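You operate a simulated robot arm through the tools that you are given. There is no shell and no other tool.

You are at the controls of a simulated robot arm. One attempt, no reset.

JOB
Set the hub's castle nut, pin it with the white clip and put the dust cap back on.
Fine: cap off first; nut down tight, then back to the white mark.

It is judged by the outcome, as a careful person would: the job done as asked, and still so three seconds after it is handed in. It fails if anything else is knocked over, pushed out of place, dropped, spilled or broken. Lids that push on must go on centred and level and be pressed home; caps that screw on are set level and turned clockwise until they are tight.

ROBOT AND FRAMES
A 7-joint arm with a two-finger parallel gripper, fixed in place. Base frame: the origin is on the floor under the middle of its stand, x ahead of it, y to its left, z up; the work surface is at about z = 0.84. Units: m, degrees, N and s.
It reaches about 1.247 m from its shoulder. Its first joint turns from -132.0 to 132.0 degrees. Payload 3.91 kg.
Tool frame: the origin (TCP) lies between the finger pads and is the grasp point; the fingertips stand 0.03 m ahead of it; z points along the fingers, y is the line along which they close. The gripper opens to 0.11 m. The fingers are 0.02 m wide and 0.01 m thick; the gripper's body (0.048 by 0.112 m) begins 0.055 m behind the TCP.
Orientation is that of the tool frame in the base frame, as a unit quaternion [x, y, z, w]. With the fingers straight down and closing along the base's y, the tool's x points along the base's -x, its y along +y and its z along -z.

CONTROLS
- The arm moves only by the tool arm_command. Its argument "deltas" is a list that holds one entry, the list of rows, each a list of 7 numbers: the shift along the tool's x, y, z in m, then the turn, a rotation vector about the tool's x, y, z in degrees, then the finger opening in m, from 0 to 0.11. In form: [[[tx, ty, tz, wx, wy, wz, jaw], ...]]. A call has 1 to 20 rows; each row is the pose to reach, as a shift and turn from the pose commanded when the call began, along the tool's axes at that moment. Rows are played at 5 a second. More than 0.05 m and 8.6 degrees between two rows, or a gripper value outside its range, and nothing of the call is played. Where a pose cannot be reached the arm comes as near as it can. A force on the tool above 40 N (or 10 N above the force at the start of the call, whichever is more), or a blocked arm, ends the call early, and 0.2 s more pass. The fingers move at their own pace (about 0.108 m/s each) and stop on an object; they squeeze with about 40 N. The grip force told is the motor's: it shows also when the fingers shut on nothing. Time passes only in rows, and 0.2 s behind the last, so rows that repeat a pose let the fingers close. It gives the time, the measured TCP pose, the force on the tool (base axes), the opening and the grip force at its end, in the units of the frame above (readings bear some noise), with the torque about the TCP (base axes, N m) and any sound that the robot's microphone picked up, and new pictures: "pictures" is both (left out), scene, wrist or none.
- Cameras (640 x 400 px; columns grow to the right, rows downward): "scene" is fixed at [0.2206, 0.6445, 1.6324]; the picture's right is [0.01, -1.00, 0.00], its down [-0.99, -0.01, -0.11] and it looks along [0.11, 0.00, -0.99] (base axes); focal length 370 px, centre (320, 200). "wrist" rides on the gripper at [0.072, 0.017, -0.103] in the tool frame; the picture's right is [-0.23, 0.97, 0.00], its down [-0.76, -0.18, -0.62] and it looks along [-0.61, -0.14, 0.78] (tool axes); focal length 222 px, centre (320, 200). There is no depth. A picture from a camera that has moved, and an enlarged one, comes with that camera's place and axes in the base frame and with its lens. The place of the scene camera against the robot may be out by one fixed shift of up to 0.018 m in any direction.
- zoom(camera, box): a new picture of the part [left, top, right, bottom] of that camera's present view, enlarged. The clock stands still meanwhile.
- close_job(): hands the job in; it is judged then, once.

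Places have to be worked out from the pictures, the camera data and where the tool is seen. Open the gripper and draw the arm clear of the work before you hand the job in, unless the task says otherwise.

The tools are called as a command line: name --argument value ..., lists and objects as JSON in quotes. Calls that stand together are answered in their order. arm_command: Moves the arm, as the interface text tells. Its arguments: {"type":"object","properties":{"deltas":{"type":"array"},"pictures":{"type":"string","enum":["both","scene","wrist","none"]}},"required":["deltas"]} The other tools are called the same way: zoom (camera, box) takes an enlarged picture of a part of a camera's view; close_job () hands the job in.

At the start:

```text
clock: 0.0
tcp_pos: [0.2278, 0.6143, 1.1832]
tcp_rot: [0.0, 1.0, 0.001, 0.001]
force: [-0.4, -1.3, -0.2]
ft_torque: [0.0, 0.01, 0.0]
opening: 0.1102
gripper_force: 0.1
```

scene: 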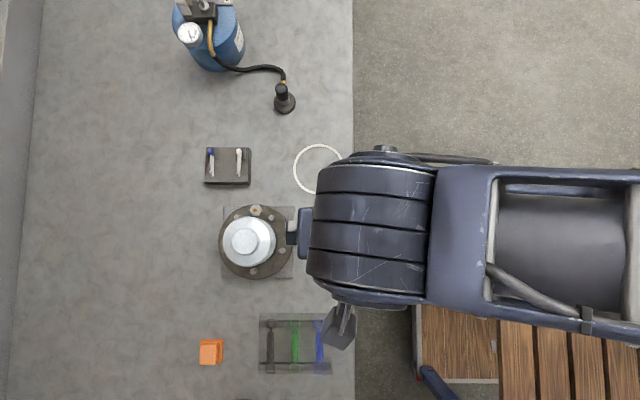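
wrist: 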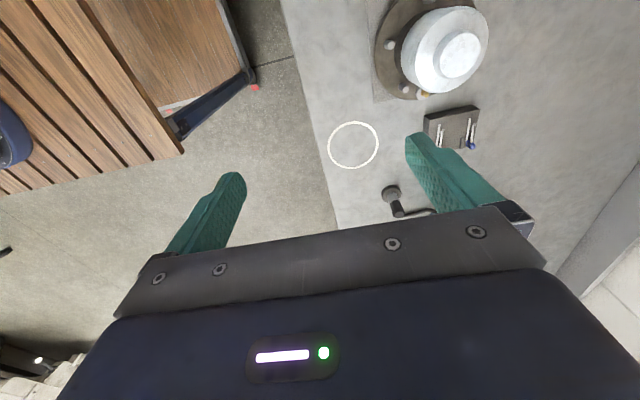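

I start by looking closely at the hub, the clip holder, the tool tray and the marked ring on the bench before any move.

zoom --camera "scene" --box '[200, 190, 320, 290]'

zoom --camera "scene" --box '[190, 130, 350, 200]'

zoom --camera "scene" --box '[180, 300, 360, 400]'

zoom --camera "scene" --box '[160, 0, 320, 120]'

zoom --camera "wrist" --box '[320, 0, 520, 220]'

```text
4.00 times, centred on (260, 240) of scene
camera zoom: at [0.2206, 0.6445, 1.6324], right [0.01, -1.0, 0.0], down [-0.99, -0.01, -0.11], along [0.11, 0.0, -0.99], focal length 1479 px, centre (560, 40)
```

zoom: 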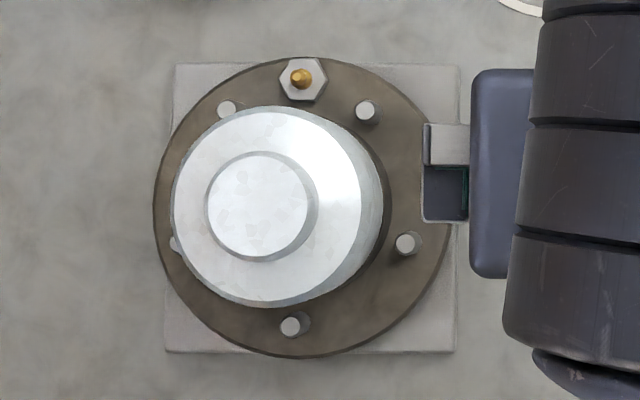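

```text
4.00 times, centred on (270, 165) of scene
camera zoom: at [0.2206, 0.6445, 1.6324], right [0.01, -1.0, 0.0], down [-0.99, -0.01, -0.11], along [0.11, 0.0, -0.99], focal length 1479 px, centre (520, 340)
```

zoom: 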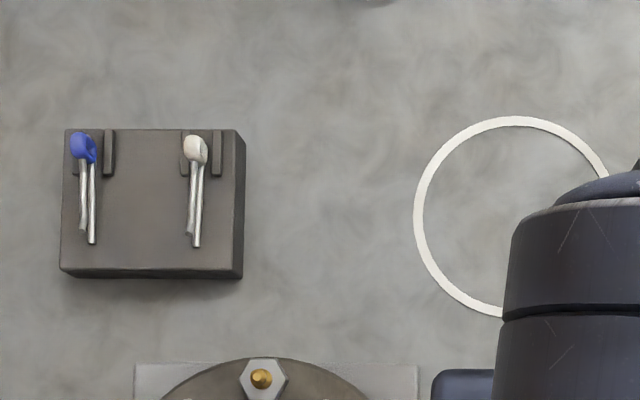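

```text
3.56 times, centred on (270, 350) of scene
camera zoom: at [0.2206, 0.6445, 1.6324], right [0.01, -1.0, 0.0], down [-0.99, -0.01, -0.11], along [0.11, 0.0, -0.99], focal length 1315 px, centre (498, -333)
```

zoom: 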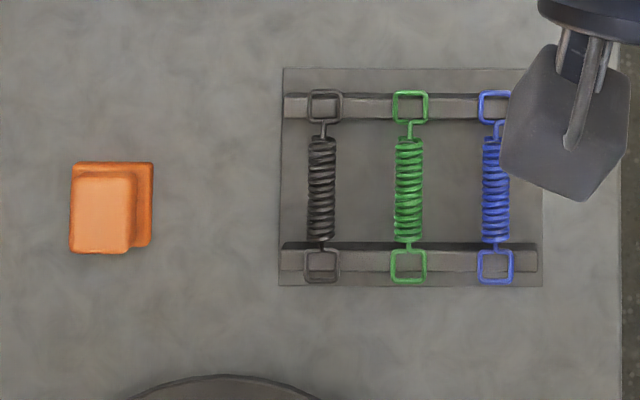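

```text
3.33 times, centred on (240, 60) of scene
camera zoom: at [0.2206, 0.6445, 1.6324], right [0.01, -1.0, 0.0], down [-0.99, -0.01, -0.11], along [0.11, 0.0, -0.99], focal length 1232 px, centre (587, 667)
```

zoom: 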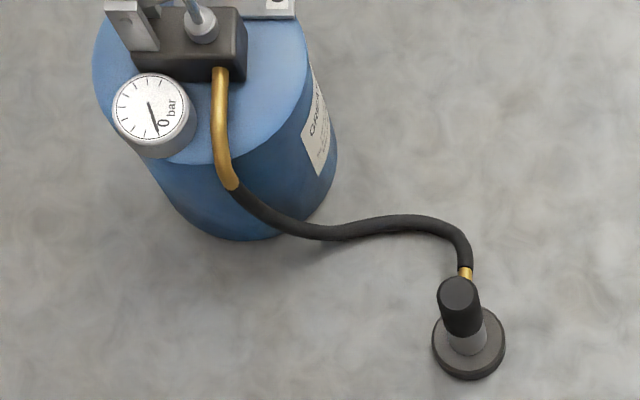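

```text
1.82 times, centred on (420, 110) of wrist
camera zoom: at [0.1554, 0.633, 1.2876], right [0.23, 0.97, 0.0], down [0.76, -0.18, 0.62], along [0.61, -0.14, -0.78], focal length 404 px, centre (138, 364)
```

zoom: 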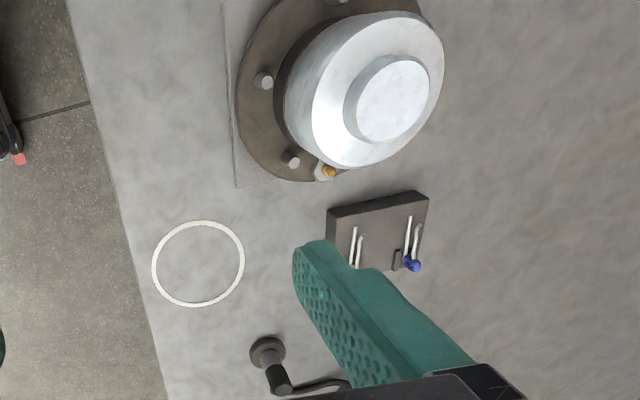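

The hub sits near (0.218, 0.772) with the cap's top at about z = 1.0 by intersecting both cameras. I move the gripper up and behind the hub so the wrist camera can look at it, staying high.

arm_command --deltas '[[[0.03, 0.045, 0.0, 0, 0, 0, 0.11], [0.06, 0.09, 0.0, 0, 0, 0, 0.11], [0.09, 0.135, 0.01, 0, 0, 0, 0.11], [0.12, 0.18, 0.02, 0, 0, 0, 0.11], [0.12, 0.18, 0.02, 0, 0, 0, 0.11]]]'

```text
refused: row 1 steps farther than a row can; nothing moved
```

The step was slightly longer than 0.05 m per row, so I send the same move in shorter steps.

arm_command --deltas '[[[0.024, 0.036, 0.004, 0, 0, 0, 0.11], [0.048, 0.072, 0.008, 0, 0, 0, 0.11], [0.072, 0.108, 0.012, 0, 0, 0, 0.11], [0.096, 0.144, 0.016, 0, 0, 0, 0.11], [0.12, 0.18, 0.02, 0, 0, 0, 0.11], [0.12, 0.18, 0.02, 0, 0, 0, 0.11]]]'

```text
clock: 1.4
tcp_pos: [0.1073, 0.7938, 1.1642]
tcp_rot: [0.0, 1.0, 0.0, 0.0]
force: [0.5, 0.1, 0.0]
ft_torque: [0.0, -0.01, -0.03]
opening: 0.11
gripper_force: 0.1
camera wrist: at [0.0351, 0.8129, 1.267], right [0.23, 0.97, 0.0], down [0.76, -0.18, 0.62], along [0.61, -0.14, -0.78], focal length 222 px, centre (320, 200)
```

scene: 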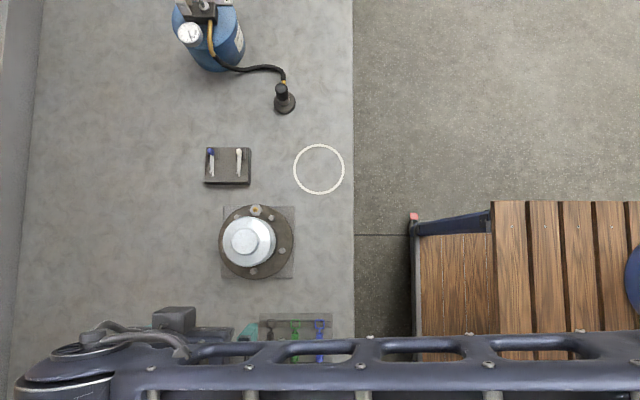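
wrist: 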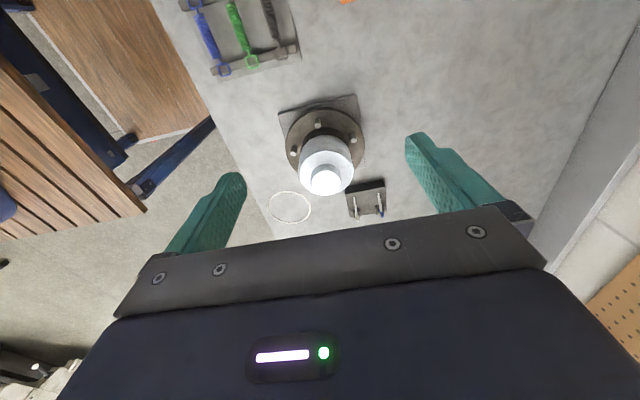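

Now the hub is fully clear in both pictures. I zoom in on it to find the cap's shape and seam.

zoom --camera "wrist" --box '[265, 85, 395, 225]'

zoom --camera "scene" --box '[210, 195, 306, 285]'

zoom --camera "scene" --box '[195, 135, 265, 200]'

```text
2.86 times, centred on (330, 155) of wrist
camera zoom: at [0.0351, 0.8129, 1.267], right [0.23, 0.97, 0.0], down [0.76, -0.18, 0.62], along [0.61, -0.14, -0.78], focal length 635 px, centre (291, 329)
```

zoom: 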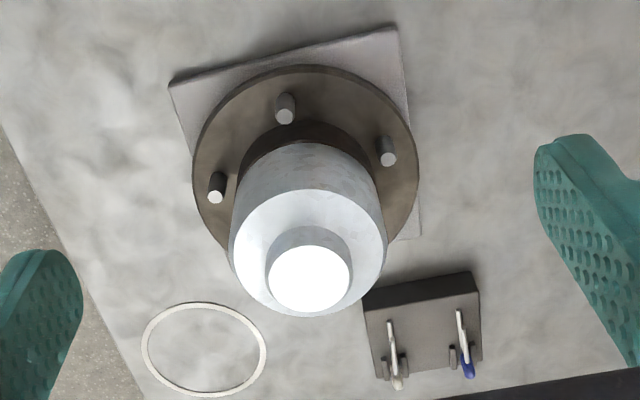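

```text
4.44 times, centred on (258, 240) of scene
camera zoom: at [0.2206, 0.6445, 1.6324], right [0.01, -1.0, 0.0], down [-0.99, -0.01, -0.11], along [0.11, 0.0, -0.99], focal length 1643 px, centre (596, 22)
```

zoom: 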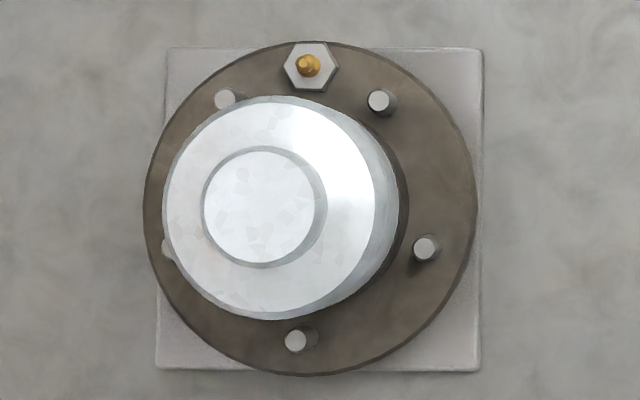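

```text
6.15 times, centred on (230, 168) of scene
camera zoom: at [0.2206, 0.6445, 1.6324], right [0.01, -1.0, 0.0], down [-0.99, -0.01, -0.11], along [0.11, 0.0, -0.99], focal length 2275 px, centre (874, 400)
```

zoom: 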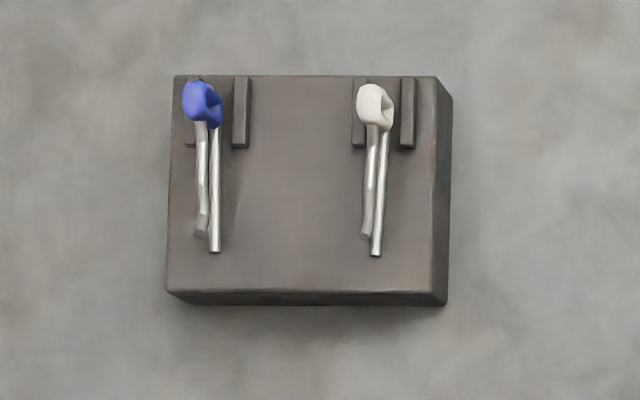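

The two wrist views agree on the cap's boss centre at about (0.219, 0.780, 0.992). I move directly above it with the fingertips about 4 cm clear, to check centring closely.

arm_command --deltas '[[[-0.028, -0.0035, 0.02, 0, 0, 0, 0.11], [-0.056, -0.007, 0.04, 0, 0, 0, 0.11], [-0.084, -0.0105, 0.07, 0, 0, 0, 0.11], [-0.1117, -0.0138, 0.1, 0, 0, 0, 0.11], [-0.1117, -0.0138, 0.1, 0, 0, 0, 0.11]]]'

```text
clock: 2.6
tcp_pos: [0.22, 0.7809, 1.0648]
tcp_rot: [-0.001, 1.0, 0.0, -0.001]
force: [0.8, 0.7, -0.5]
ft_torque: [-0.02, -0.03, -0.01]
opening: 0.1103
gripper_force: 0.1
camera wrist: at [0.1475, 0.7985, 1.1678], right [0.23, 0.97, 0.0], down [0.76, -0.18, 0.62], along [0.61, -0.14, -0.78], focal length 222 px, centre (320, 200)
```

scene: 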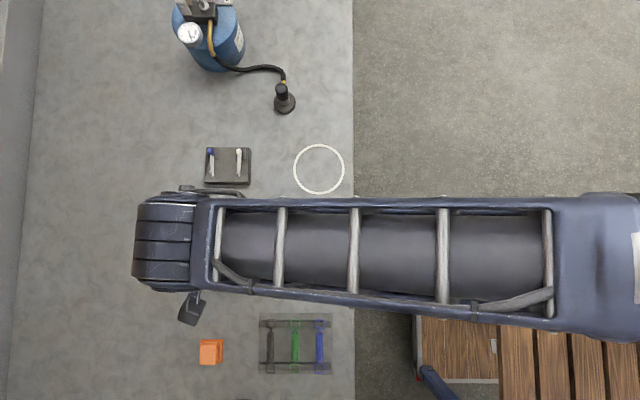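
wrist: 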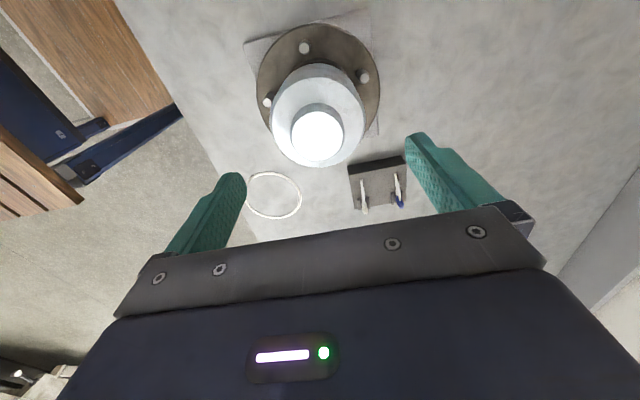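

The boss centre again comes out at about (0.218, 0.780). I zoom to read the cap's boss, shoulder and wall heights.

zoom --camera "wrist" --box '[235, 20, 415, 220]'

```text
2.00 times, centred on (325, 120) of wrist
camera zoom: at [0.1475, 0.7985, 1.1678], right [0.23, 0.97, 0.0], down [0.76, -0.18, 0.62], along [0.61, -0.14, -0.78], focal length 444 px, centre (310, 360)
```

zoom: 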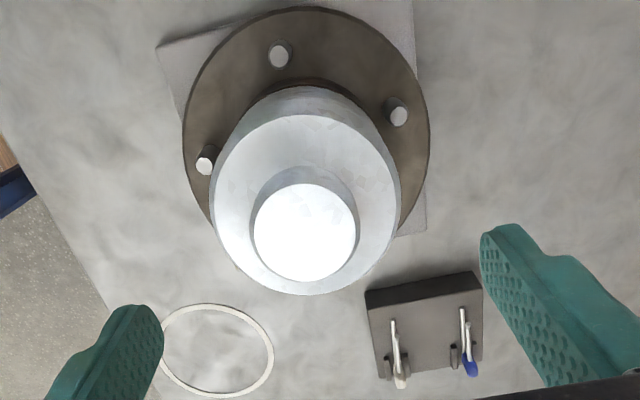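

The cap has a boss about 42 mm wide above a shoulder about 82 mm wide at z ≈ 0.976, so the open 110 mm jaws can straddle the body. I lower until the tips sit about 2.5 cm below the shoulder, above the studs.

arm_command --deltas '[[[0.002, -0.001, 0.02, 0, 0, 0, 0.11], [0.002, -0.001, 0.04, 0, 0, 0, 0.11], [0.002, -0.001, 0.06, 0, 0, 0, 0.11], [0.002, -0.001, 0.075, 0, 0, 0, 0.11], [0.002, -0.001, 0.084, 0, 0, 0, 0.11], [0.002, -0.001, 0.084, 0, 0, 0, 0.11]]]'

```text
clock: 4.0
tcp_pos: [0.2157, 0.7803, 0.9798]
tcp_rot: [-0.001, 1.0, 0.0, 0.001]
force: [-0.5, -0.2, -0.9]
ft_torque: [0.0, 0.03, 0.0]
opening: 0.1101
gripper_force: 0.1
camera wrist: at [0.1448, 0.7982, 1.0835], right [0.23, 0.97, 0.0], down [0.76, -0.18, 0.62], along [0.61, -0.14, -0.78], focal length 222 px, centre (320, 200)
```

scene: 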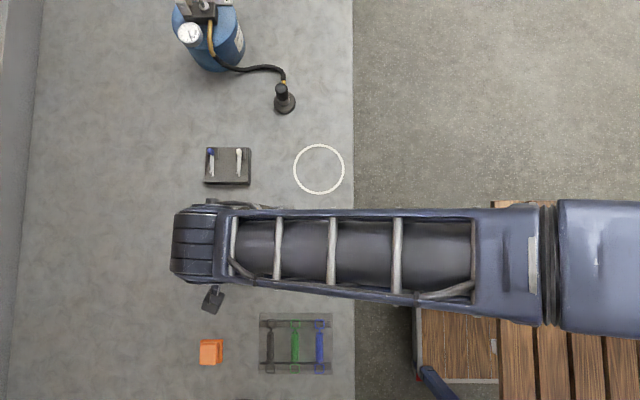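
wrist: 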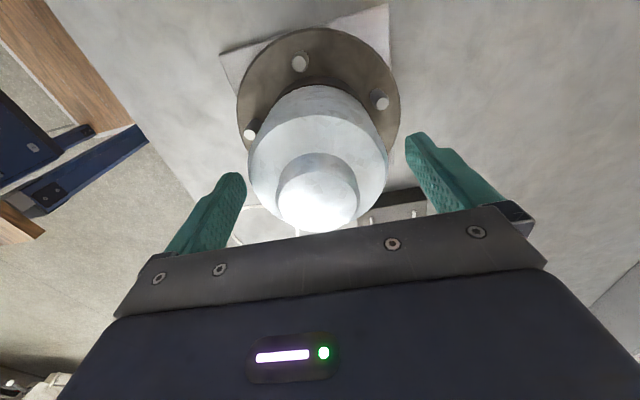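

The fingers straddle the cap's body with even gaps and no contact force. I close on it and hold still to read the opening and grip force.

arm_command --deltas '[[[0, 0, 0, 0, 0, 0, 0.095], [0, 0, 0, 0, 0, 0, 0.085], [0, 0, 0, 0, 0, 0, 0.07], [0, 0, 0, 0, 0, 0, 0.06], [0, 0, 0, 0, 0, 0, 0.06]]]'

```text
clock: 5.2
tcp_pos: [0.2168, 0.7797, 0.9809]
tcp_rot: [0.0, 1.0, 0.0, -0.001]
force: [0.0, 0.7, -0.3]
ft_torque: [-0.03, -0.02, 0.02]
opening: 0.0882
gripper_force: 39.6
heard: snap
camera wrist: at [0.1449, 0.7983, 1.0837], right [0.23, 0.97, 0.0], down [0.76, -0.18, 0.62], along [0.61, -0.14, -0.78], focal length 222 px, centre (320, 200)
```

scene: 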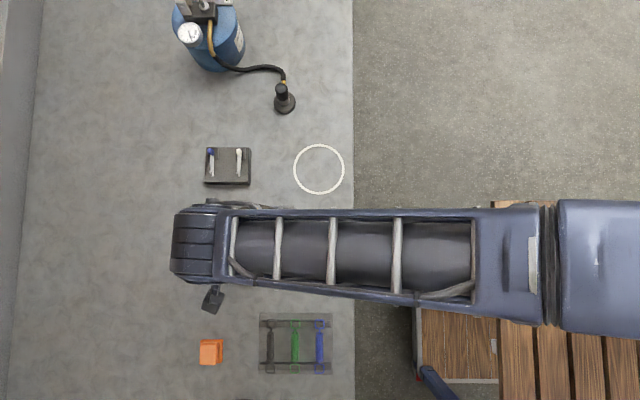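
wrist: 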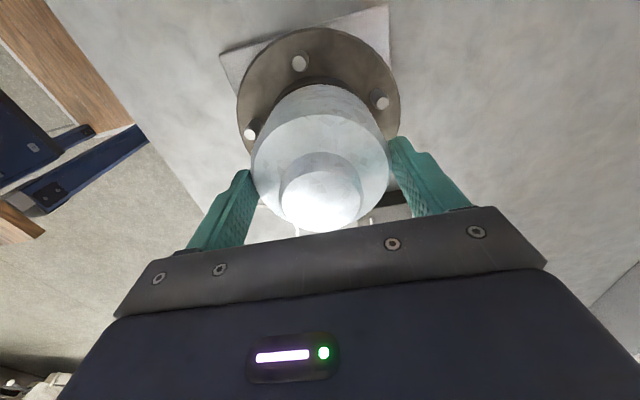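

The jaws hold the cap at 88 mm with full grip force, and a snap was heard, likely the cap unseating a little. I lift straight up slowly and watch the force.

arm_command --deltas '[[[0, 0, -0.003, 0, 0, 0, 0.06], [0, 0, -0.006, 0, 0, 0, 0.06], [0, 0, -0.01, 0, 0, 0, 0.06], [0, 0, -0.015, 0, 0, 0, 0.06], [0, 0, -0.02, 0, 0, 0, 0.06]]]'

```text
clock: 6.4
tcp_pos: [0.2174, 0.7801, 1.0005]
tcp_rot: [0.0, 1.0, 0.001, 0.0]
force: [0.8, -0.4, -0.2]
ft_torque: [-0.02, -0.02, 0.05]
opening: 0.0881
gripper_force: 40.0
camera wrist: at [0.1446, 0.7981, 1.1037], right [0.23, 0.97, 0.0], down [0.76, -0.18, 0.62], along [0.61, -0.14, -0.78], focal length 222 px, centre (320, 200)
```

scene: 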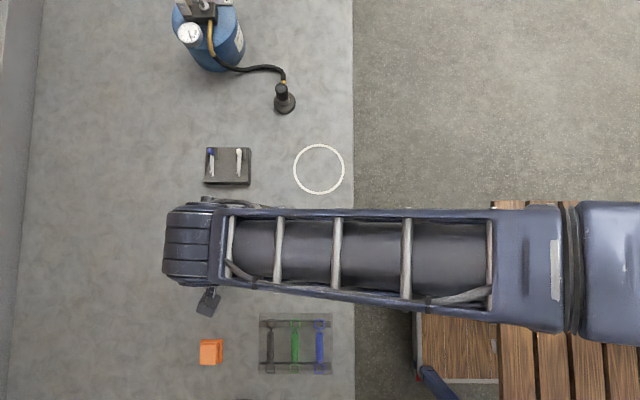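
wrist: 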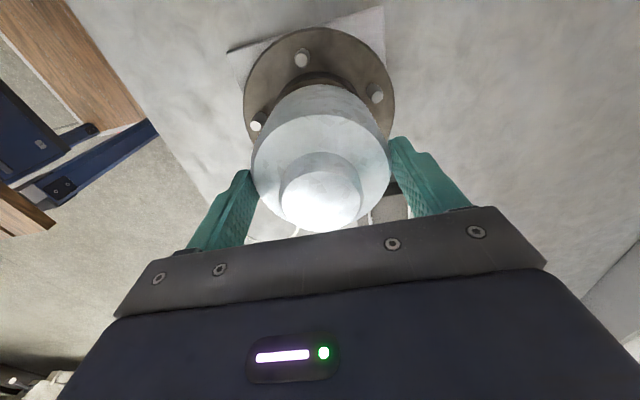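

The cap is coming up freely with no drag. I lift it clear of the hub and then look.

arm_command --deltas '[[[0, 0, -0.02, 0, 0, 0, 0.06], [0, 0, -0.045, 0, 0, 0, 0.06], [0, 0, -0.07, 0, 0, 0, 0.06], [0, 0, -0.1, 0, 0, 0, 0.06], [0, 0, -0.1, 0, 0, 0, 0.06]]]'

```text
clock: 7.6
tcp_pos: [0.2181, 0.7803, 1.1002]
tcp_rot: [0.0, 1.0, 0.0, 0.0]
force: [-1.1, 0.5, -0.8]
ft_torque: [-0.02, 0.01, 0.01]
opening: 0.0885
gripper_force: 40.3
camera wrist: at [0.1452, 0.7982, 1.2044], right [0.23, 0.97, 0.0], down [0.76, -0.18, 0.62], along [0.61, -0.14, -0.78], focal length 222 px, centre (320, 200)
```

scene: 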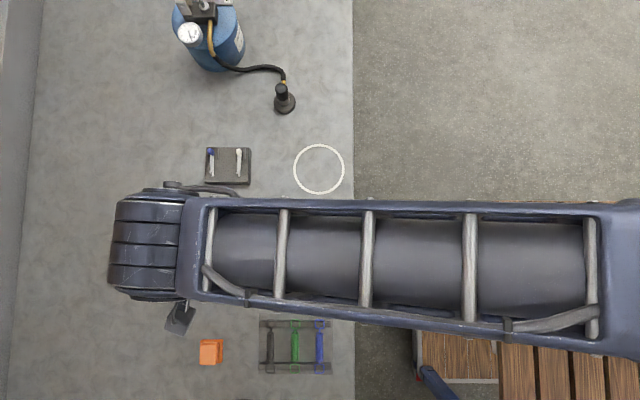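
wrist: 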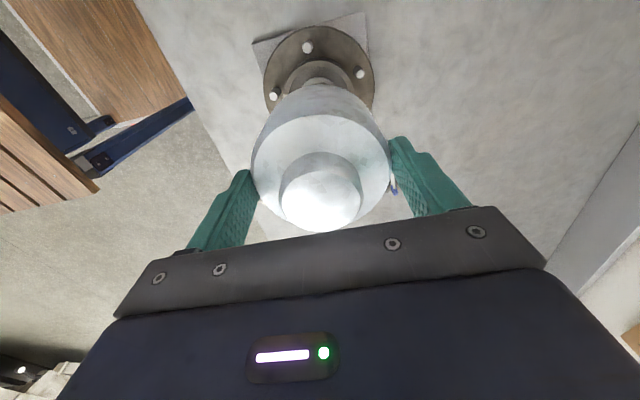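

The cap is free of the hub. I zoom to gauge how far the cap's lower rim hangs below the tips before setting it down.

zoom --camera "wrist" --box '[230, 20, 410, 240]'

```text
1.82 times, centred on (320, 130) of wrist
camera zoom: at [0.1452, 0.7982, 1.2044], right [0.23, 0.97, 0.0], down [0.76, -0.18, 0.62], along [0.61, -0.14, -0.78], focal length 404 px, centre (320, 327)
```

zoom: 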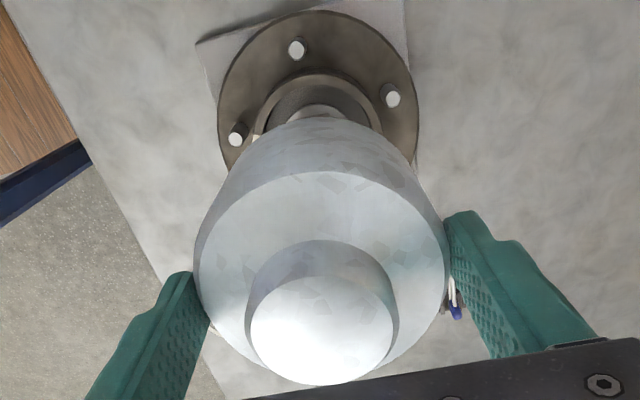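

The cap's rim hangs roughly 43 mm below the TCP. I carry it over to the white ring near (0.372, 0.656), keeping height.

arm_command --deltas '[[[-0.031, -0.025, 0, 0, 0, 0, 0.06], [-0.062, -0.05, 0, 0, 0, 0, 0.06], [-0.093, -0.075, 0, 0, 0, 0, 0.06], [-0.124, -0.1, 0, 0, 0, 0, 0.06], [-0.154, -0.124, 0, 0, 0, 0, 0.06], [-0.154, -0.124, 0.0, 0, 0, 0, 0.06]]]'

```text
clock: 9.0
tcp_pos: [0.3719, 0.6559, 1.1004]
tcp_rot: [-0.001, 1.0, 0.0, 0.0]
force: [0.8, 0.4, -0.1]
ft_torque: [0.01, 0.0, 0.0]
opening: 0.0882
gripper_force: 40.1
camera wrist: at [0.2989, 0.6746, 1.2036], right [0.23, 0.97, 0.0], down [0.76, -0.18, 0.62], along [0.61, -0.14, -0.78], focal length 222 px, centre (320, 200)
```

scene: 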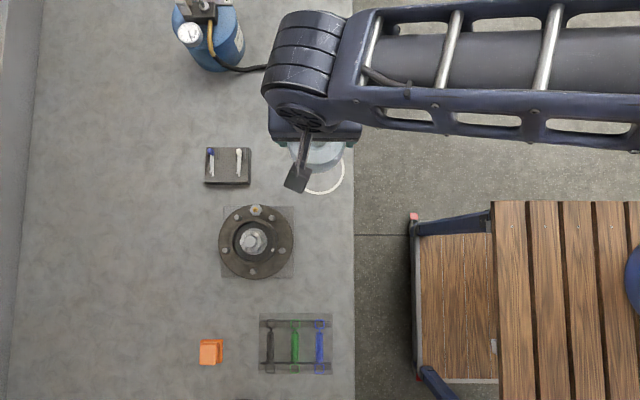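
wrist: 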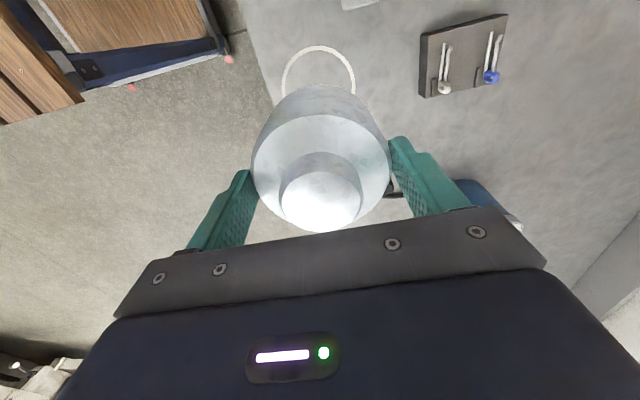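

The hub is now uncovered and the cap is over the ring. I look at the exposed nut in the scene view while the clock stands still.

zoom --camera "scene" --box '[215, 200, 299, 282]'

zoom --camera "scene" --box '[236, 225, 272, 258]'

zoom --camera "wrist" --box '[400, 0, 530, 110]'

```text
4.88 times, centred on (257, 241) of scene
camera zoom: at [0.2206, 0.6445, 1.6324], right [0.01, -1.0, 0.0], down [-0.99, -0.01, -0.11], along [0.11, 0.0, -0.99], focal length 1804 px, centre (627, -0)
```

zoom: 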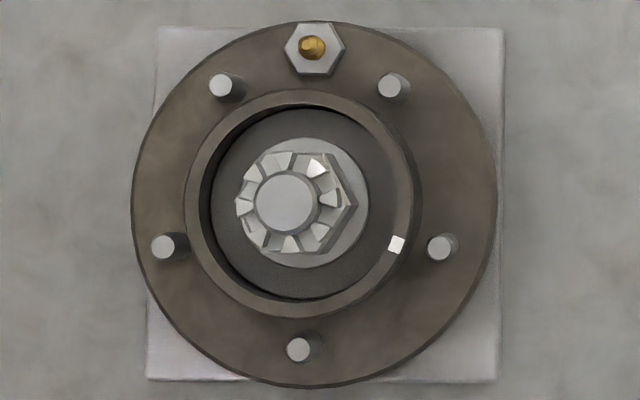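

```text
12.12 times, centred on (254, 242) of scene
camera zoom: at [0.2206, 0.6445, 1.6324], right [0.01, -1.0, 0.0], down [-0.99, -0.01, -0.11], along [0.11, 0.0, -0.99], focal length 4482 px, centre (1120, -303)
```

zoom: 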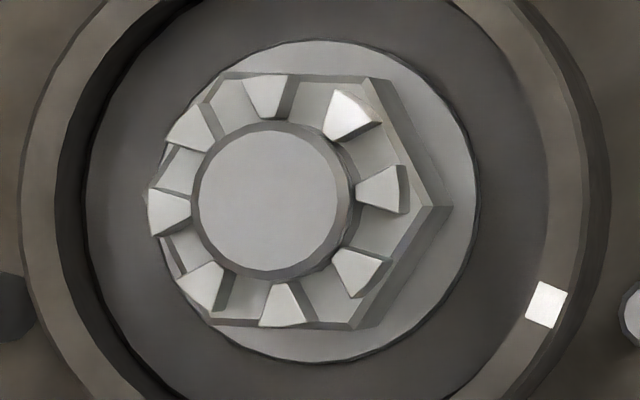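

```text
3.64 times, centred on (465, 55) of wrist
camera zoom: at [0.2989, 0.6746, 1.2036], right [0.23, 0.97, 0.0], down [0.76, -0.18, 0.62], along [0.61, -0.14, -0.78], focal length 808 px, centre (-207, 727)
```

zoom: 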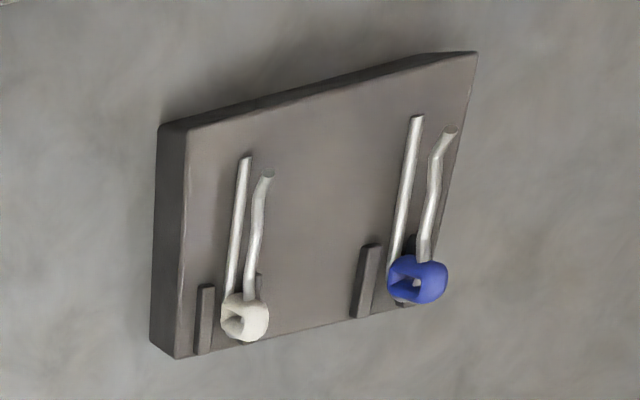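

The exposed nut is a hex castle nut with a bright white patch on the hub rim, and a possibly white tooth on the nut; I will check it up close later. First I lower the cap over the ring, stopping about 2 cm above the bench.

arm_command --deltas '[[[0, -0.001, 0.04, 0, 0, 0, 0.06], [0, -0.001, 0.08, 0, 0, 0, 0.06], [0, -0.001, 0.12, 0, 0, 0, 0.06], [0, -0.001, 0.16, 0, 0, 0, 0.06], [0, -0.001, 0.19, 0, 0, 0, 0.06], [0, -0.001, 0.195, 0, 0, 0, 0.06]]]'

```text
clock: 10.4
tcp_pos: [0.3713, 0.6539, 0.9058]
tcp_rot: [0.0, 1.0, 0.0, 0.0]
force: [-0.2, -1.1, 0.5]
ft_torque: [-0.14, -0.04, -0.01]
opening: 0.0884
gripper_force: 40.2
camera wrist: at [0.2993, 0.673, 1.0084], right [0.23, 0.97, 0.0], down [0.76, -0.18, 0.62], along [0.61, -0.14, -0.78], focal length 222 px, centre (320, 200)
```

scene: 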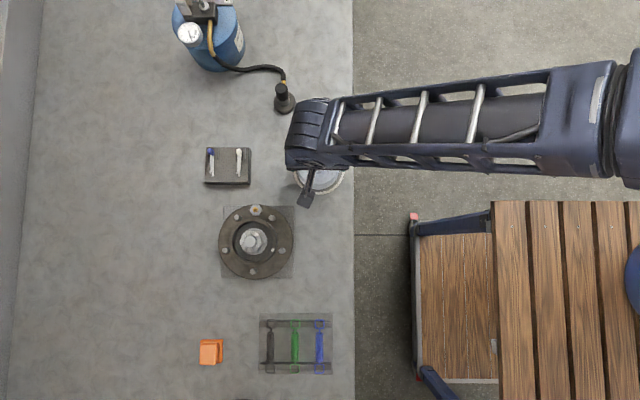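
wrist: 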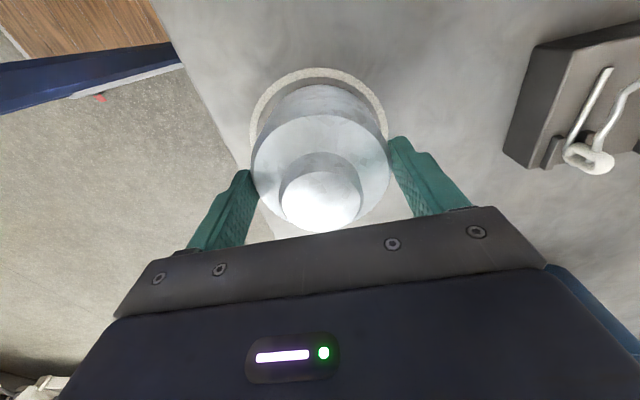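

The cap sits centred inside the ring with even margins. I lower in 2 mm steps until the force shows contact with the bench.

arm_command --deltas '[[[0, 0, 0.005, 0, 0, 0, 0.06], [0, 0, 0.01, 0, 0, 0, 0.06], [0, 0, 0.014, 0, 0, 0, 0.06], [0, 0, 0.016, 0, 0, 0, 0.06], [0, 0, 0.018, 0, 0, 0, 0.06]]]' --pictures "wrist"

```text
clock: 10.8
tcp_pos: [0.3718, 0.6571, 0.905]
tcp_rot: [-0.001, 1.0, 0.001, 0.0]
force: [-1.2, 1.7, 6.4]
ft_torque: [-0.22, 0.09, 0.01]
opening: 0.0884
gripper_force: 39.8
stopped in row 2: the force on the tool passed its limit at 44 N (the readings are from after the stop); the commanded pose is now the measured one
camera wrist: at [0.2997, 0.6737, 1.0081], right [0.23, 0.97, 0.0], down [0.76, -0.18, 0.62], along [0.61, -0.14, -0.78], focal length 222 px, centre (320, 200)
```

wrist: 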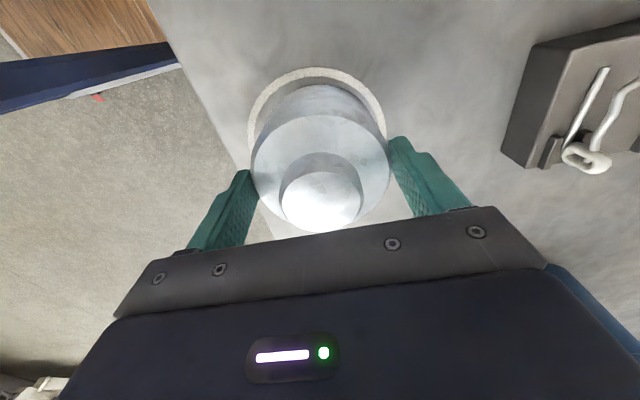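

The rim touched at TCP z ≈ 0.905, so the cap stands on the bench inside the ring. I open the jaws without moving.

arm_command --deltas '[[[0, 0, 0.0, 0, 0, 0, 0.092], [0, 0, 0.0, 0, 0, 0, 0.1], [0, 0, 0.0, 0, 0, 0, 0.11], [0, 0, 0.0, 0, 0, 0, 0.11]]]' --pictures "wrist"

```text
clock: 11.8
tcp_pos: [0.3718, 0.6547, 0.9047]
tcp_rot: [0.0, 1.0, 0.002, 0.001]
force: [0.8, 0.0, -0.5]
ft_torque: [-0.02, -0.03, -0.02]
opening: 0.1103
gripper_force: 0.1
camera wrist: at [0.2996, 0.6735, 1.0073], right [0.23, 0.97, 0.0], down [0.76, -0.18, 0.62], along [0.61, -0.14, -0.78], focal length 222 px, centre (320, 200)
```

wrist: 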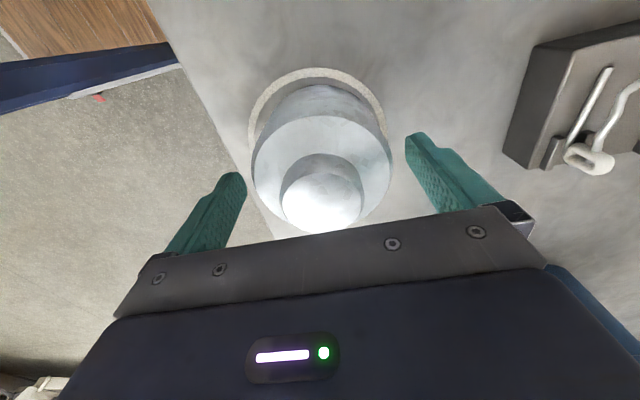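

The cap stands level in the ring. I rise straight up and clear, then go look at the nut with the wrist camera.

arm_command --deltas '[[[0, 0, -0.03, 0, 0, 0, 0.11], [0, 0, -0.07, 0, 0, 0, 0.11], [0, 0, -0.11, 0, 0, 0, 0.11], [0, 0, -0.15, 0, 0, 0, 0.11], [0.035, 0.03, -0.15, 0, 0, 0, 0.11], [0.07, 0.06, -0.15, 0, 0, 0, 0.11], [0.105, 0.09, -0.15, 0, 0, 0, 0.11], [0.14, 0.115, -0.15, 0, 0, 0, 0.11], [0.165, 0.125, -0.14, 0, 0, 0, 0.11], [0.165, 0.125, -0.14, 0, 0, 0, 0.11]]]'

```text
clock: 14.0
tcp_pos: [0.2054, 0.7815, 1.0439]
tcp_rot: [0.0, 1.0, 0.0, 0.001]
force: [1.0, -0.5, 0.6]
ft_torque: [-0.01, 0.0, -0.01]
opening: 0.1099
gripper_force: 0.0
camera wrist: at [0.1335, 0.798, 1.1469], right [0.23, 0.97, 0.0], down [0.76, -0.18, 0.62], along [0.61, -0.14, -0.78], focal length 222 px, centre (320, 200)
```

scene: 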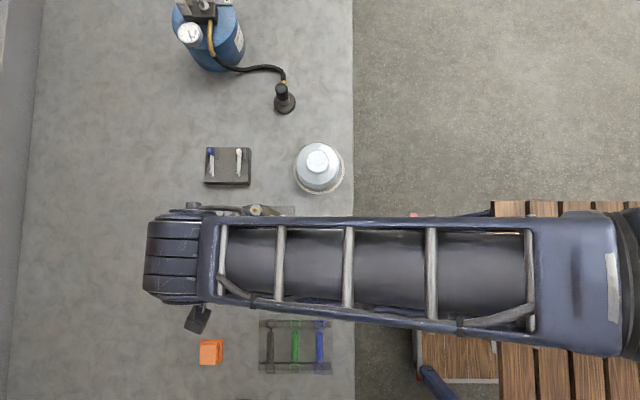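
wrist: 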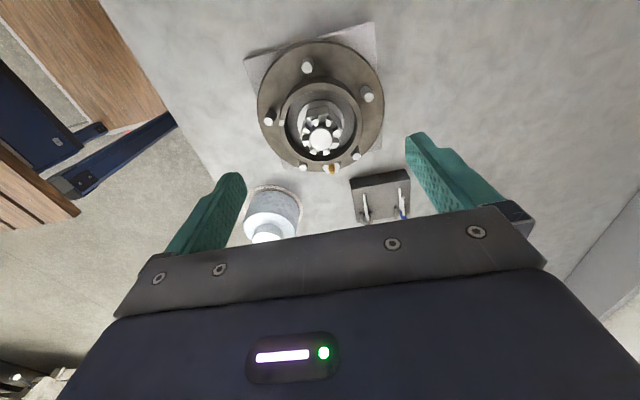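

The cap stands in its ring and the nut is in view. I zoom on the nut and on the clips to see the marks, the slots and the cross hole.

zoom --camera "wrist" --box '[280, 75, 365, 175]'

zoom --camera "wrist" --box '[335, 160, 425, 225]'

zoom --camera "scene" --box '[285, 135, 355, 200]'

```text
4.00 times, centred on (322, 125) of wrist
camera zoom: at [0.1335, 0.798, 1.1469], right [0.23, 0.97, 0.0], down [0.76, -0.18, 0.62], along [0.61, -0.14, -0.78], focal length 888 px, centre (310, 500)
```

zoom: 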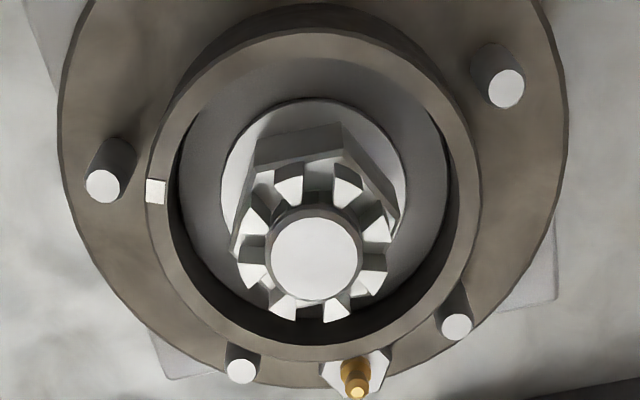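

```text
6.15 times, centred on (380, 192) of wrist
camera zoom: at [0.1335, 0.798, 1.1469], right [0.23, 0.97, 0.0], down [0.76, -0.18, 0.62], along [0.61, -0.14, -0.78], focal length 1367 px, centre (-49, 246)
```

zoom: 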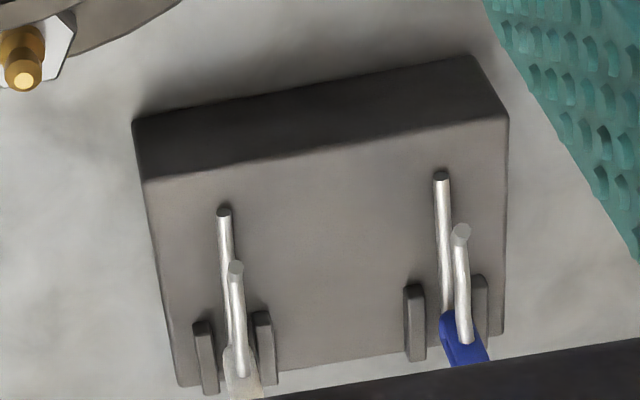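

```text
6.15 times, centred on (320, 168) of scene
camera zoom: at [0.2206, 0.6445, 1.6324], right [0.01, -1.0, 0.0], down [-0.99, -0.01, -0.11], along [0.11, 0.0, -0.99], focal length 2275 px, centre (320, 400)
```

zoom: 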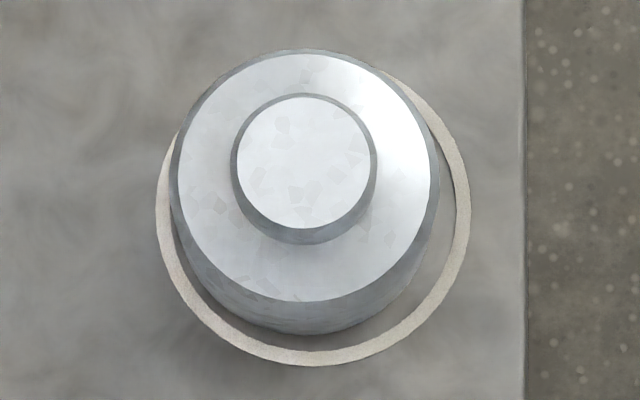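

The nut shows eight teeth and the rim's white patch. I zoom harder on the nut itself to find any mark on it and the spindle's cross hole.

zoom --camera "wrist" --box '[300, 98, 345, 160]'

zoom --camera "wrist" --box '[305, 110, 337, 130]'

```text
6.45 times, centred on (322, 129) of wrist
camera zoom: at [0.1335, 0.798, 1.1469], right [0.23, 0.97, 0.0], down [0.76, -0.18, 0.62], along [0.61, -0.14, -0.78], focal length 1433 px, centre (304, 658)
```

zoom: 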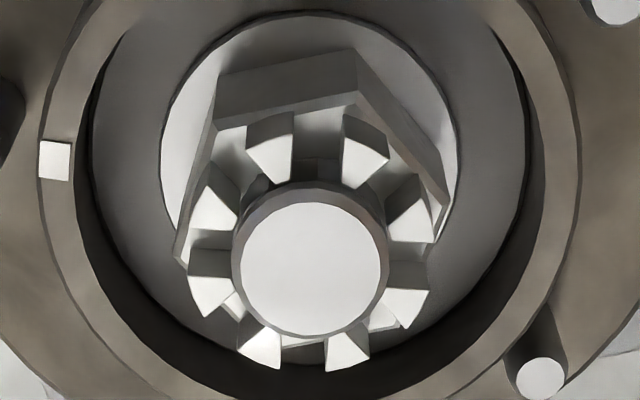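

```text
16.00 times, centred on (321, 120) of wrist
camera zoom: at [0.1335, 0.798, 1.1469], right [0.23, 0.97, 0.0], down [0.76, -0.18, 0.62], along [0.61, -0.14, -0.78], focal length 3554 px, centre (304, 1480)
```

zoom: 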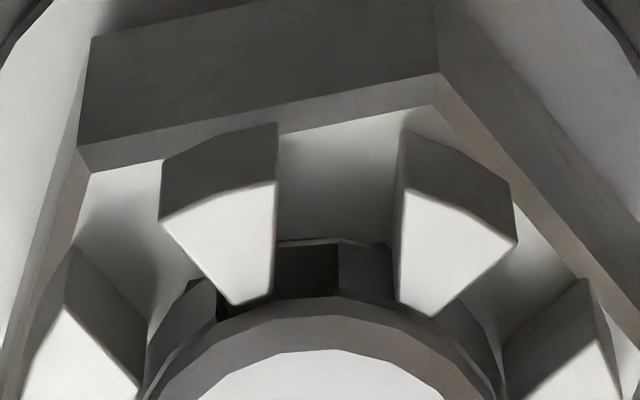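

The zoom shows a dark opening in the spindle behind one slot, which may be the cross hole. I centre over the spindle and turn the gripper about the vertical so the camera looks from the white-mark side.

arm_command --deltas '[[[-0.006, -0.001, 0, 0, 0, -8, 0.11], [-0.0126, -0.002, 0, 0, 0, -16, 0.11], [-0.0126, -0.002, 0, 0, 0, -24, 0.11], [-0.0126, -0.002, 0, 0, 0, -32, 0.11], [-0.0126, -0.002, 0, 0, 0, -40, 0.11], [-0.0126, -0.002, 0, 0, 0, -48, 0.11], [-0.0126, -0.002, 0, 0, 0, -56, 0.11], [-0.0126, -0.002, 0, 0, 0, -64, 0.11], [-0.0126, -0.002, 0, 0, 0, -70, 0.11], [-0.0126, -0.002, 0, 0, 0, -70, 0.11]]]'

```text
clock: 16.2
tcp_pos: [0.2198, 0.7771, 1.0439]
tcp_rot: [-0.575, 0.819, 0.0, 0.0]
force: [-0.5, 0.2, -0.6]
ft_torque: [0.01, -0.01, -0.01]
opening: 0.11
gripper_force: 0.1
camera wrist: at [0.179, 0.7166, 1.1472], right [-0.84, 0.54, 0.0], down [0.43, 0.65, 0.62], along [0.34, 0.52, -0.78], focal length 222 px, centre (320, 200)
```

scene: 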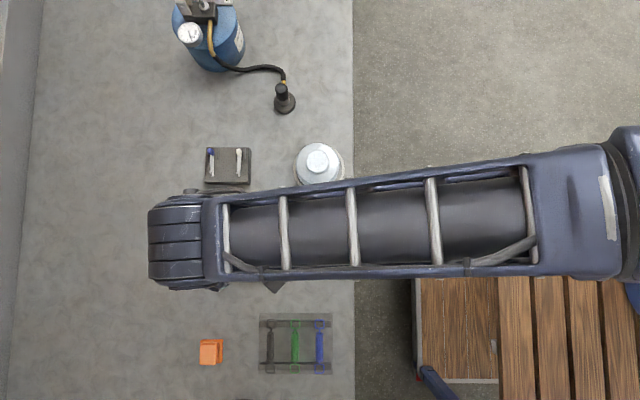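
wrist: 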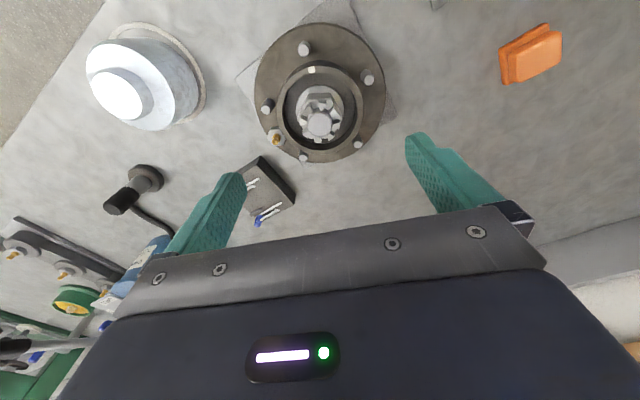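

The rotation worked and the camera now looks from the white-mark side. I zoom on the nut and spindle.

zoom --camera "wrist" --box '[285, 60, 355, 150]'

zoom --camera "wrist" --box '[305, 98, 337, 118]'

```text
4.44 times, centred on (320, 105) of wrist
camera zoom: at [0.179, 0.7166, 1.1472], right [-0.84, 0.54, 0.0], down [0.43, 0.65, 0.62], along [0.34, 0.52, -0.78], focal length 987 px, centre (320, 622)
```

zoom: 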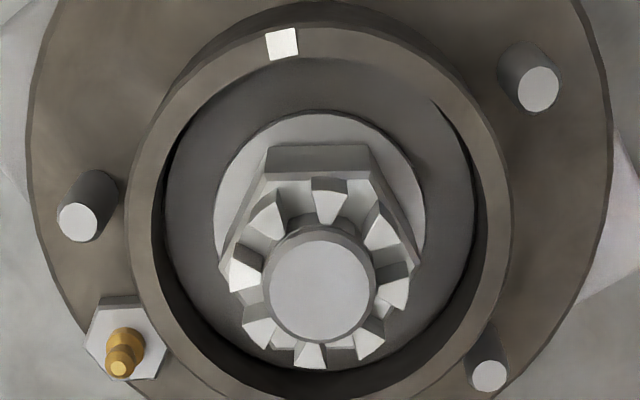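

```text
16.00 times, centred on (321, 108) of wrist
camera zoom: at [0.179, 0.7166, 1.1472], right [-0.84, 0.54, 0.0], down [0.43, 0.65, 0.62], along [0.34, 0.52, -0.78], focal length 3554 px, centre (304, 1672)
```

zoom: 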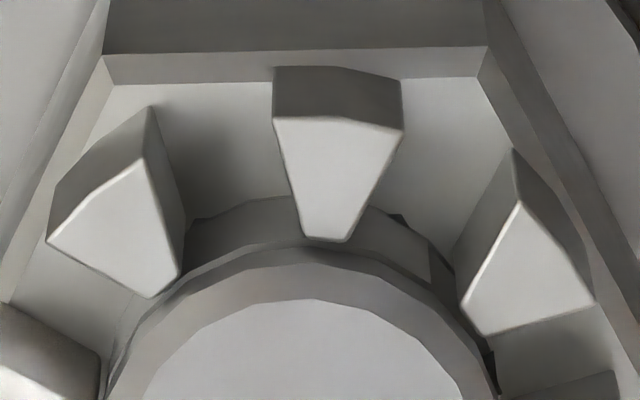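

From this side the nearest slots show only plain spindle wall, but there are dark slivers to the right. I zoom in there.

zoom --camera "wrist" --box '[324, 106, 344, 126]'

zoom --camera "wrist" --box '[298, 106, 318, 126]'

```text
16.00 times, centred on (334, 116) of wrist
camera zoom: at [0.179, 0.7166, 1.1472], right [-0.84, 0.54, 0.0], down [0.43, 0.65, 0.62], along [0.34, 0.52, -0.78], focal length 3554 px, centre (96, 1544)
```

zoom: 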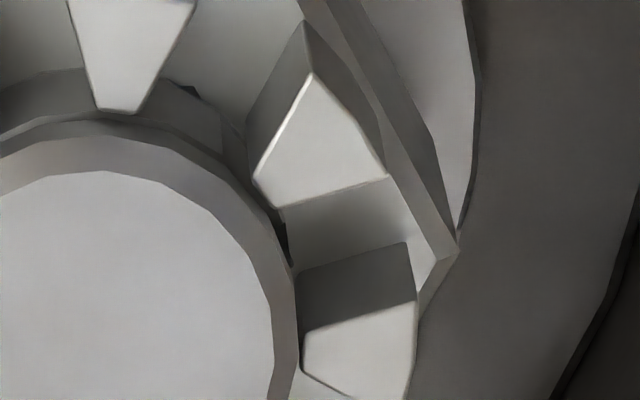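

```text
16.00 times, centred on (308, 116) of wrist
camera zoom: at [0.179, 0.7166, 1.1472], right [-0.84, 0.54, 0.0], down [0.43, 0.65, 0.62], along [0.34, 0.52, -0.78], focal length 3554 px, centre (512, 1544)
```

zoom: 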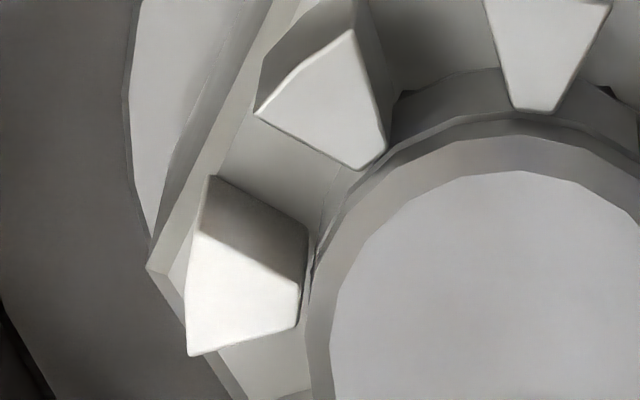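

The cross hole seems to lie near azimuth 160–180° (close to the x axis). I now compare the teeth for a painted mark, zooming on the left and lower teeth and again in the scene view of the hub.

zoom --camera "wrist" --box '[298, 108, 342, 146]'

zoom --camera "wrist" --box '[298, 60, 326, 80]'

```text
10.53 times, centred on (320, 127) of wrist
camera zoom: at [0.179, 0.7166, 1.1472], right [-0.84, 0.54, 0.0], down [0.43, 0.65, 0.62], along [0.34, 0.52, -0.78], focal length 2338 px, centre (320, 968)
```

zoom: 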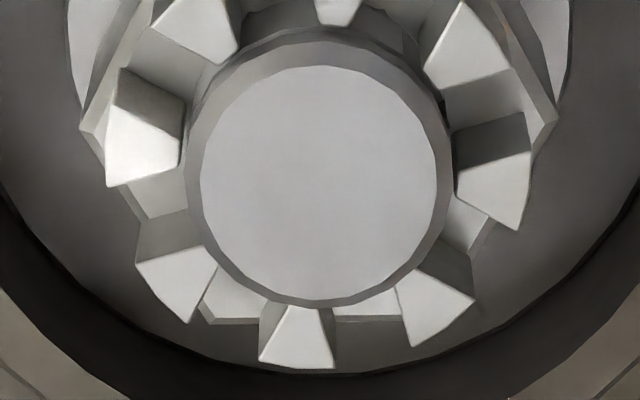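

```text
16.00 times, centred on (312, 70) of wrist
camera zoom: at [0.179, 0.7166, 1.1472], right [-0.84, 0.54, 0.0], down [0.43, 0.65, 0.62], along [0.34, 0.52, -0.78], focal length 3554 px, centre (448, 2280)
```

zoom: 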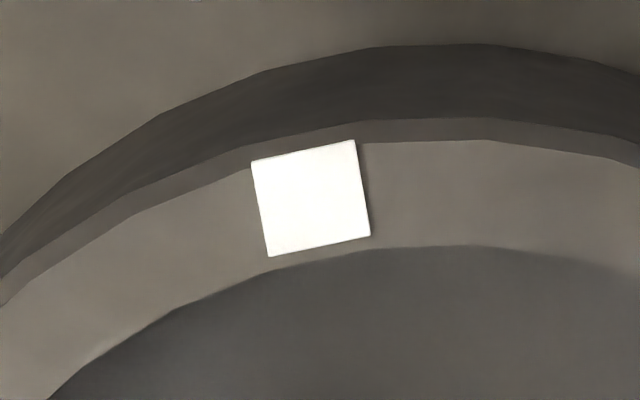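

One tooth (left, near azimuth −39°) is plainly whiter than the rest: that is the nut's mark, and the rim's white patch sits at about −111°. With that tooth on the patch, a slot falls at about 2°/182°, which matches the cross hole. The hex flats face ±x, so I turn to close along x and narrow the jaws above the nut.

arm_command --deltas '[[[-0.0005, 0, 0, 0, 0, -7, 0.1], [-0.0011, 0, 0, 0, 0, -14, 0.08], [-0.0011, 0, 0, 0, 0, -20, 0.06], [-0.0011, 0, 0, 0, 0, -20, 0.06], [-0.0011, 0, 0, 0, 0, -20, 0.06]]]' --pictures "wrist"

zoom --camera "wrist" --box '[275, 55, 365, 155]'

```text
clock: 17.4
tcp_pos: [0.2197, 0.7784, 1.0429]
tcp_rot: [0.707, -0.707, 0.0, -0.001]
force: [-0.3, 0.2, 0.3]
ft_torque: [0.03, 0.01, -0.02]
opening: 0.06
gripper_force: 0.0
camera wrist: at [0.203, 0.7076, 1.1469], right [-0.97, 0.23, 0.0], down [0.18, 0.76, 0.63], along [0.14, 0.61, -0.78], focal length 222 px, centre (320, 200)
```

wrist: 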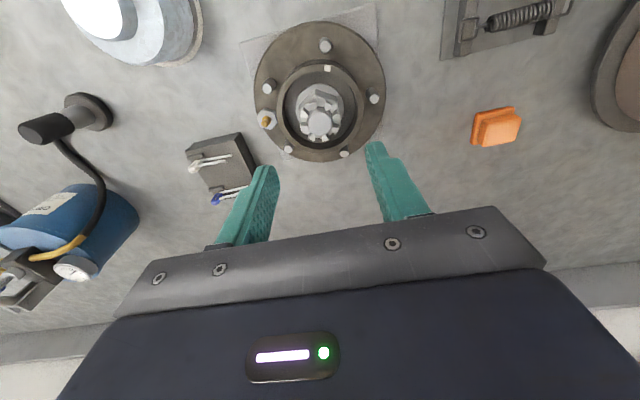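

```text
4.00 times, centred on (320, 105) of wrist
camera zoom: at [0.203, 0.7076, 1.1469], right [-0.97, 0.23, 0.0], down [0.18, 0.76, 0.63], along [0.14, 0.61, -0.78], focal length 888 px, centre (320, 580)
```

zoom: 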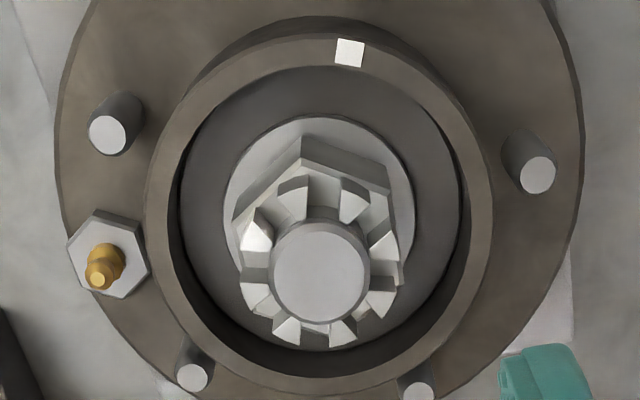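

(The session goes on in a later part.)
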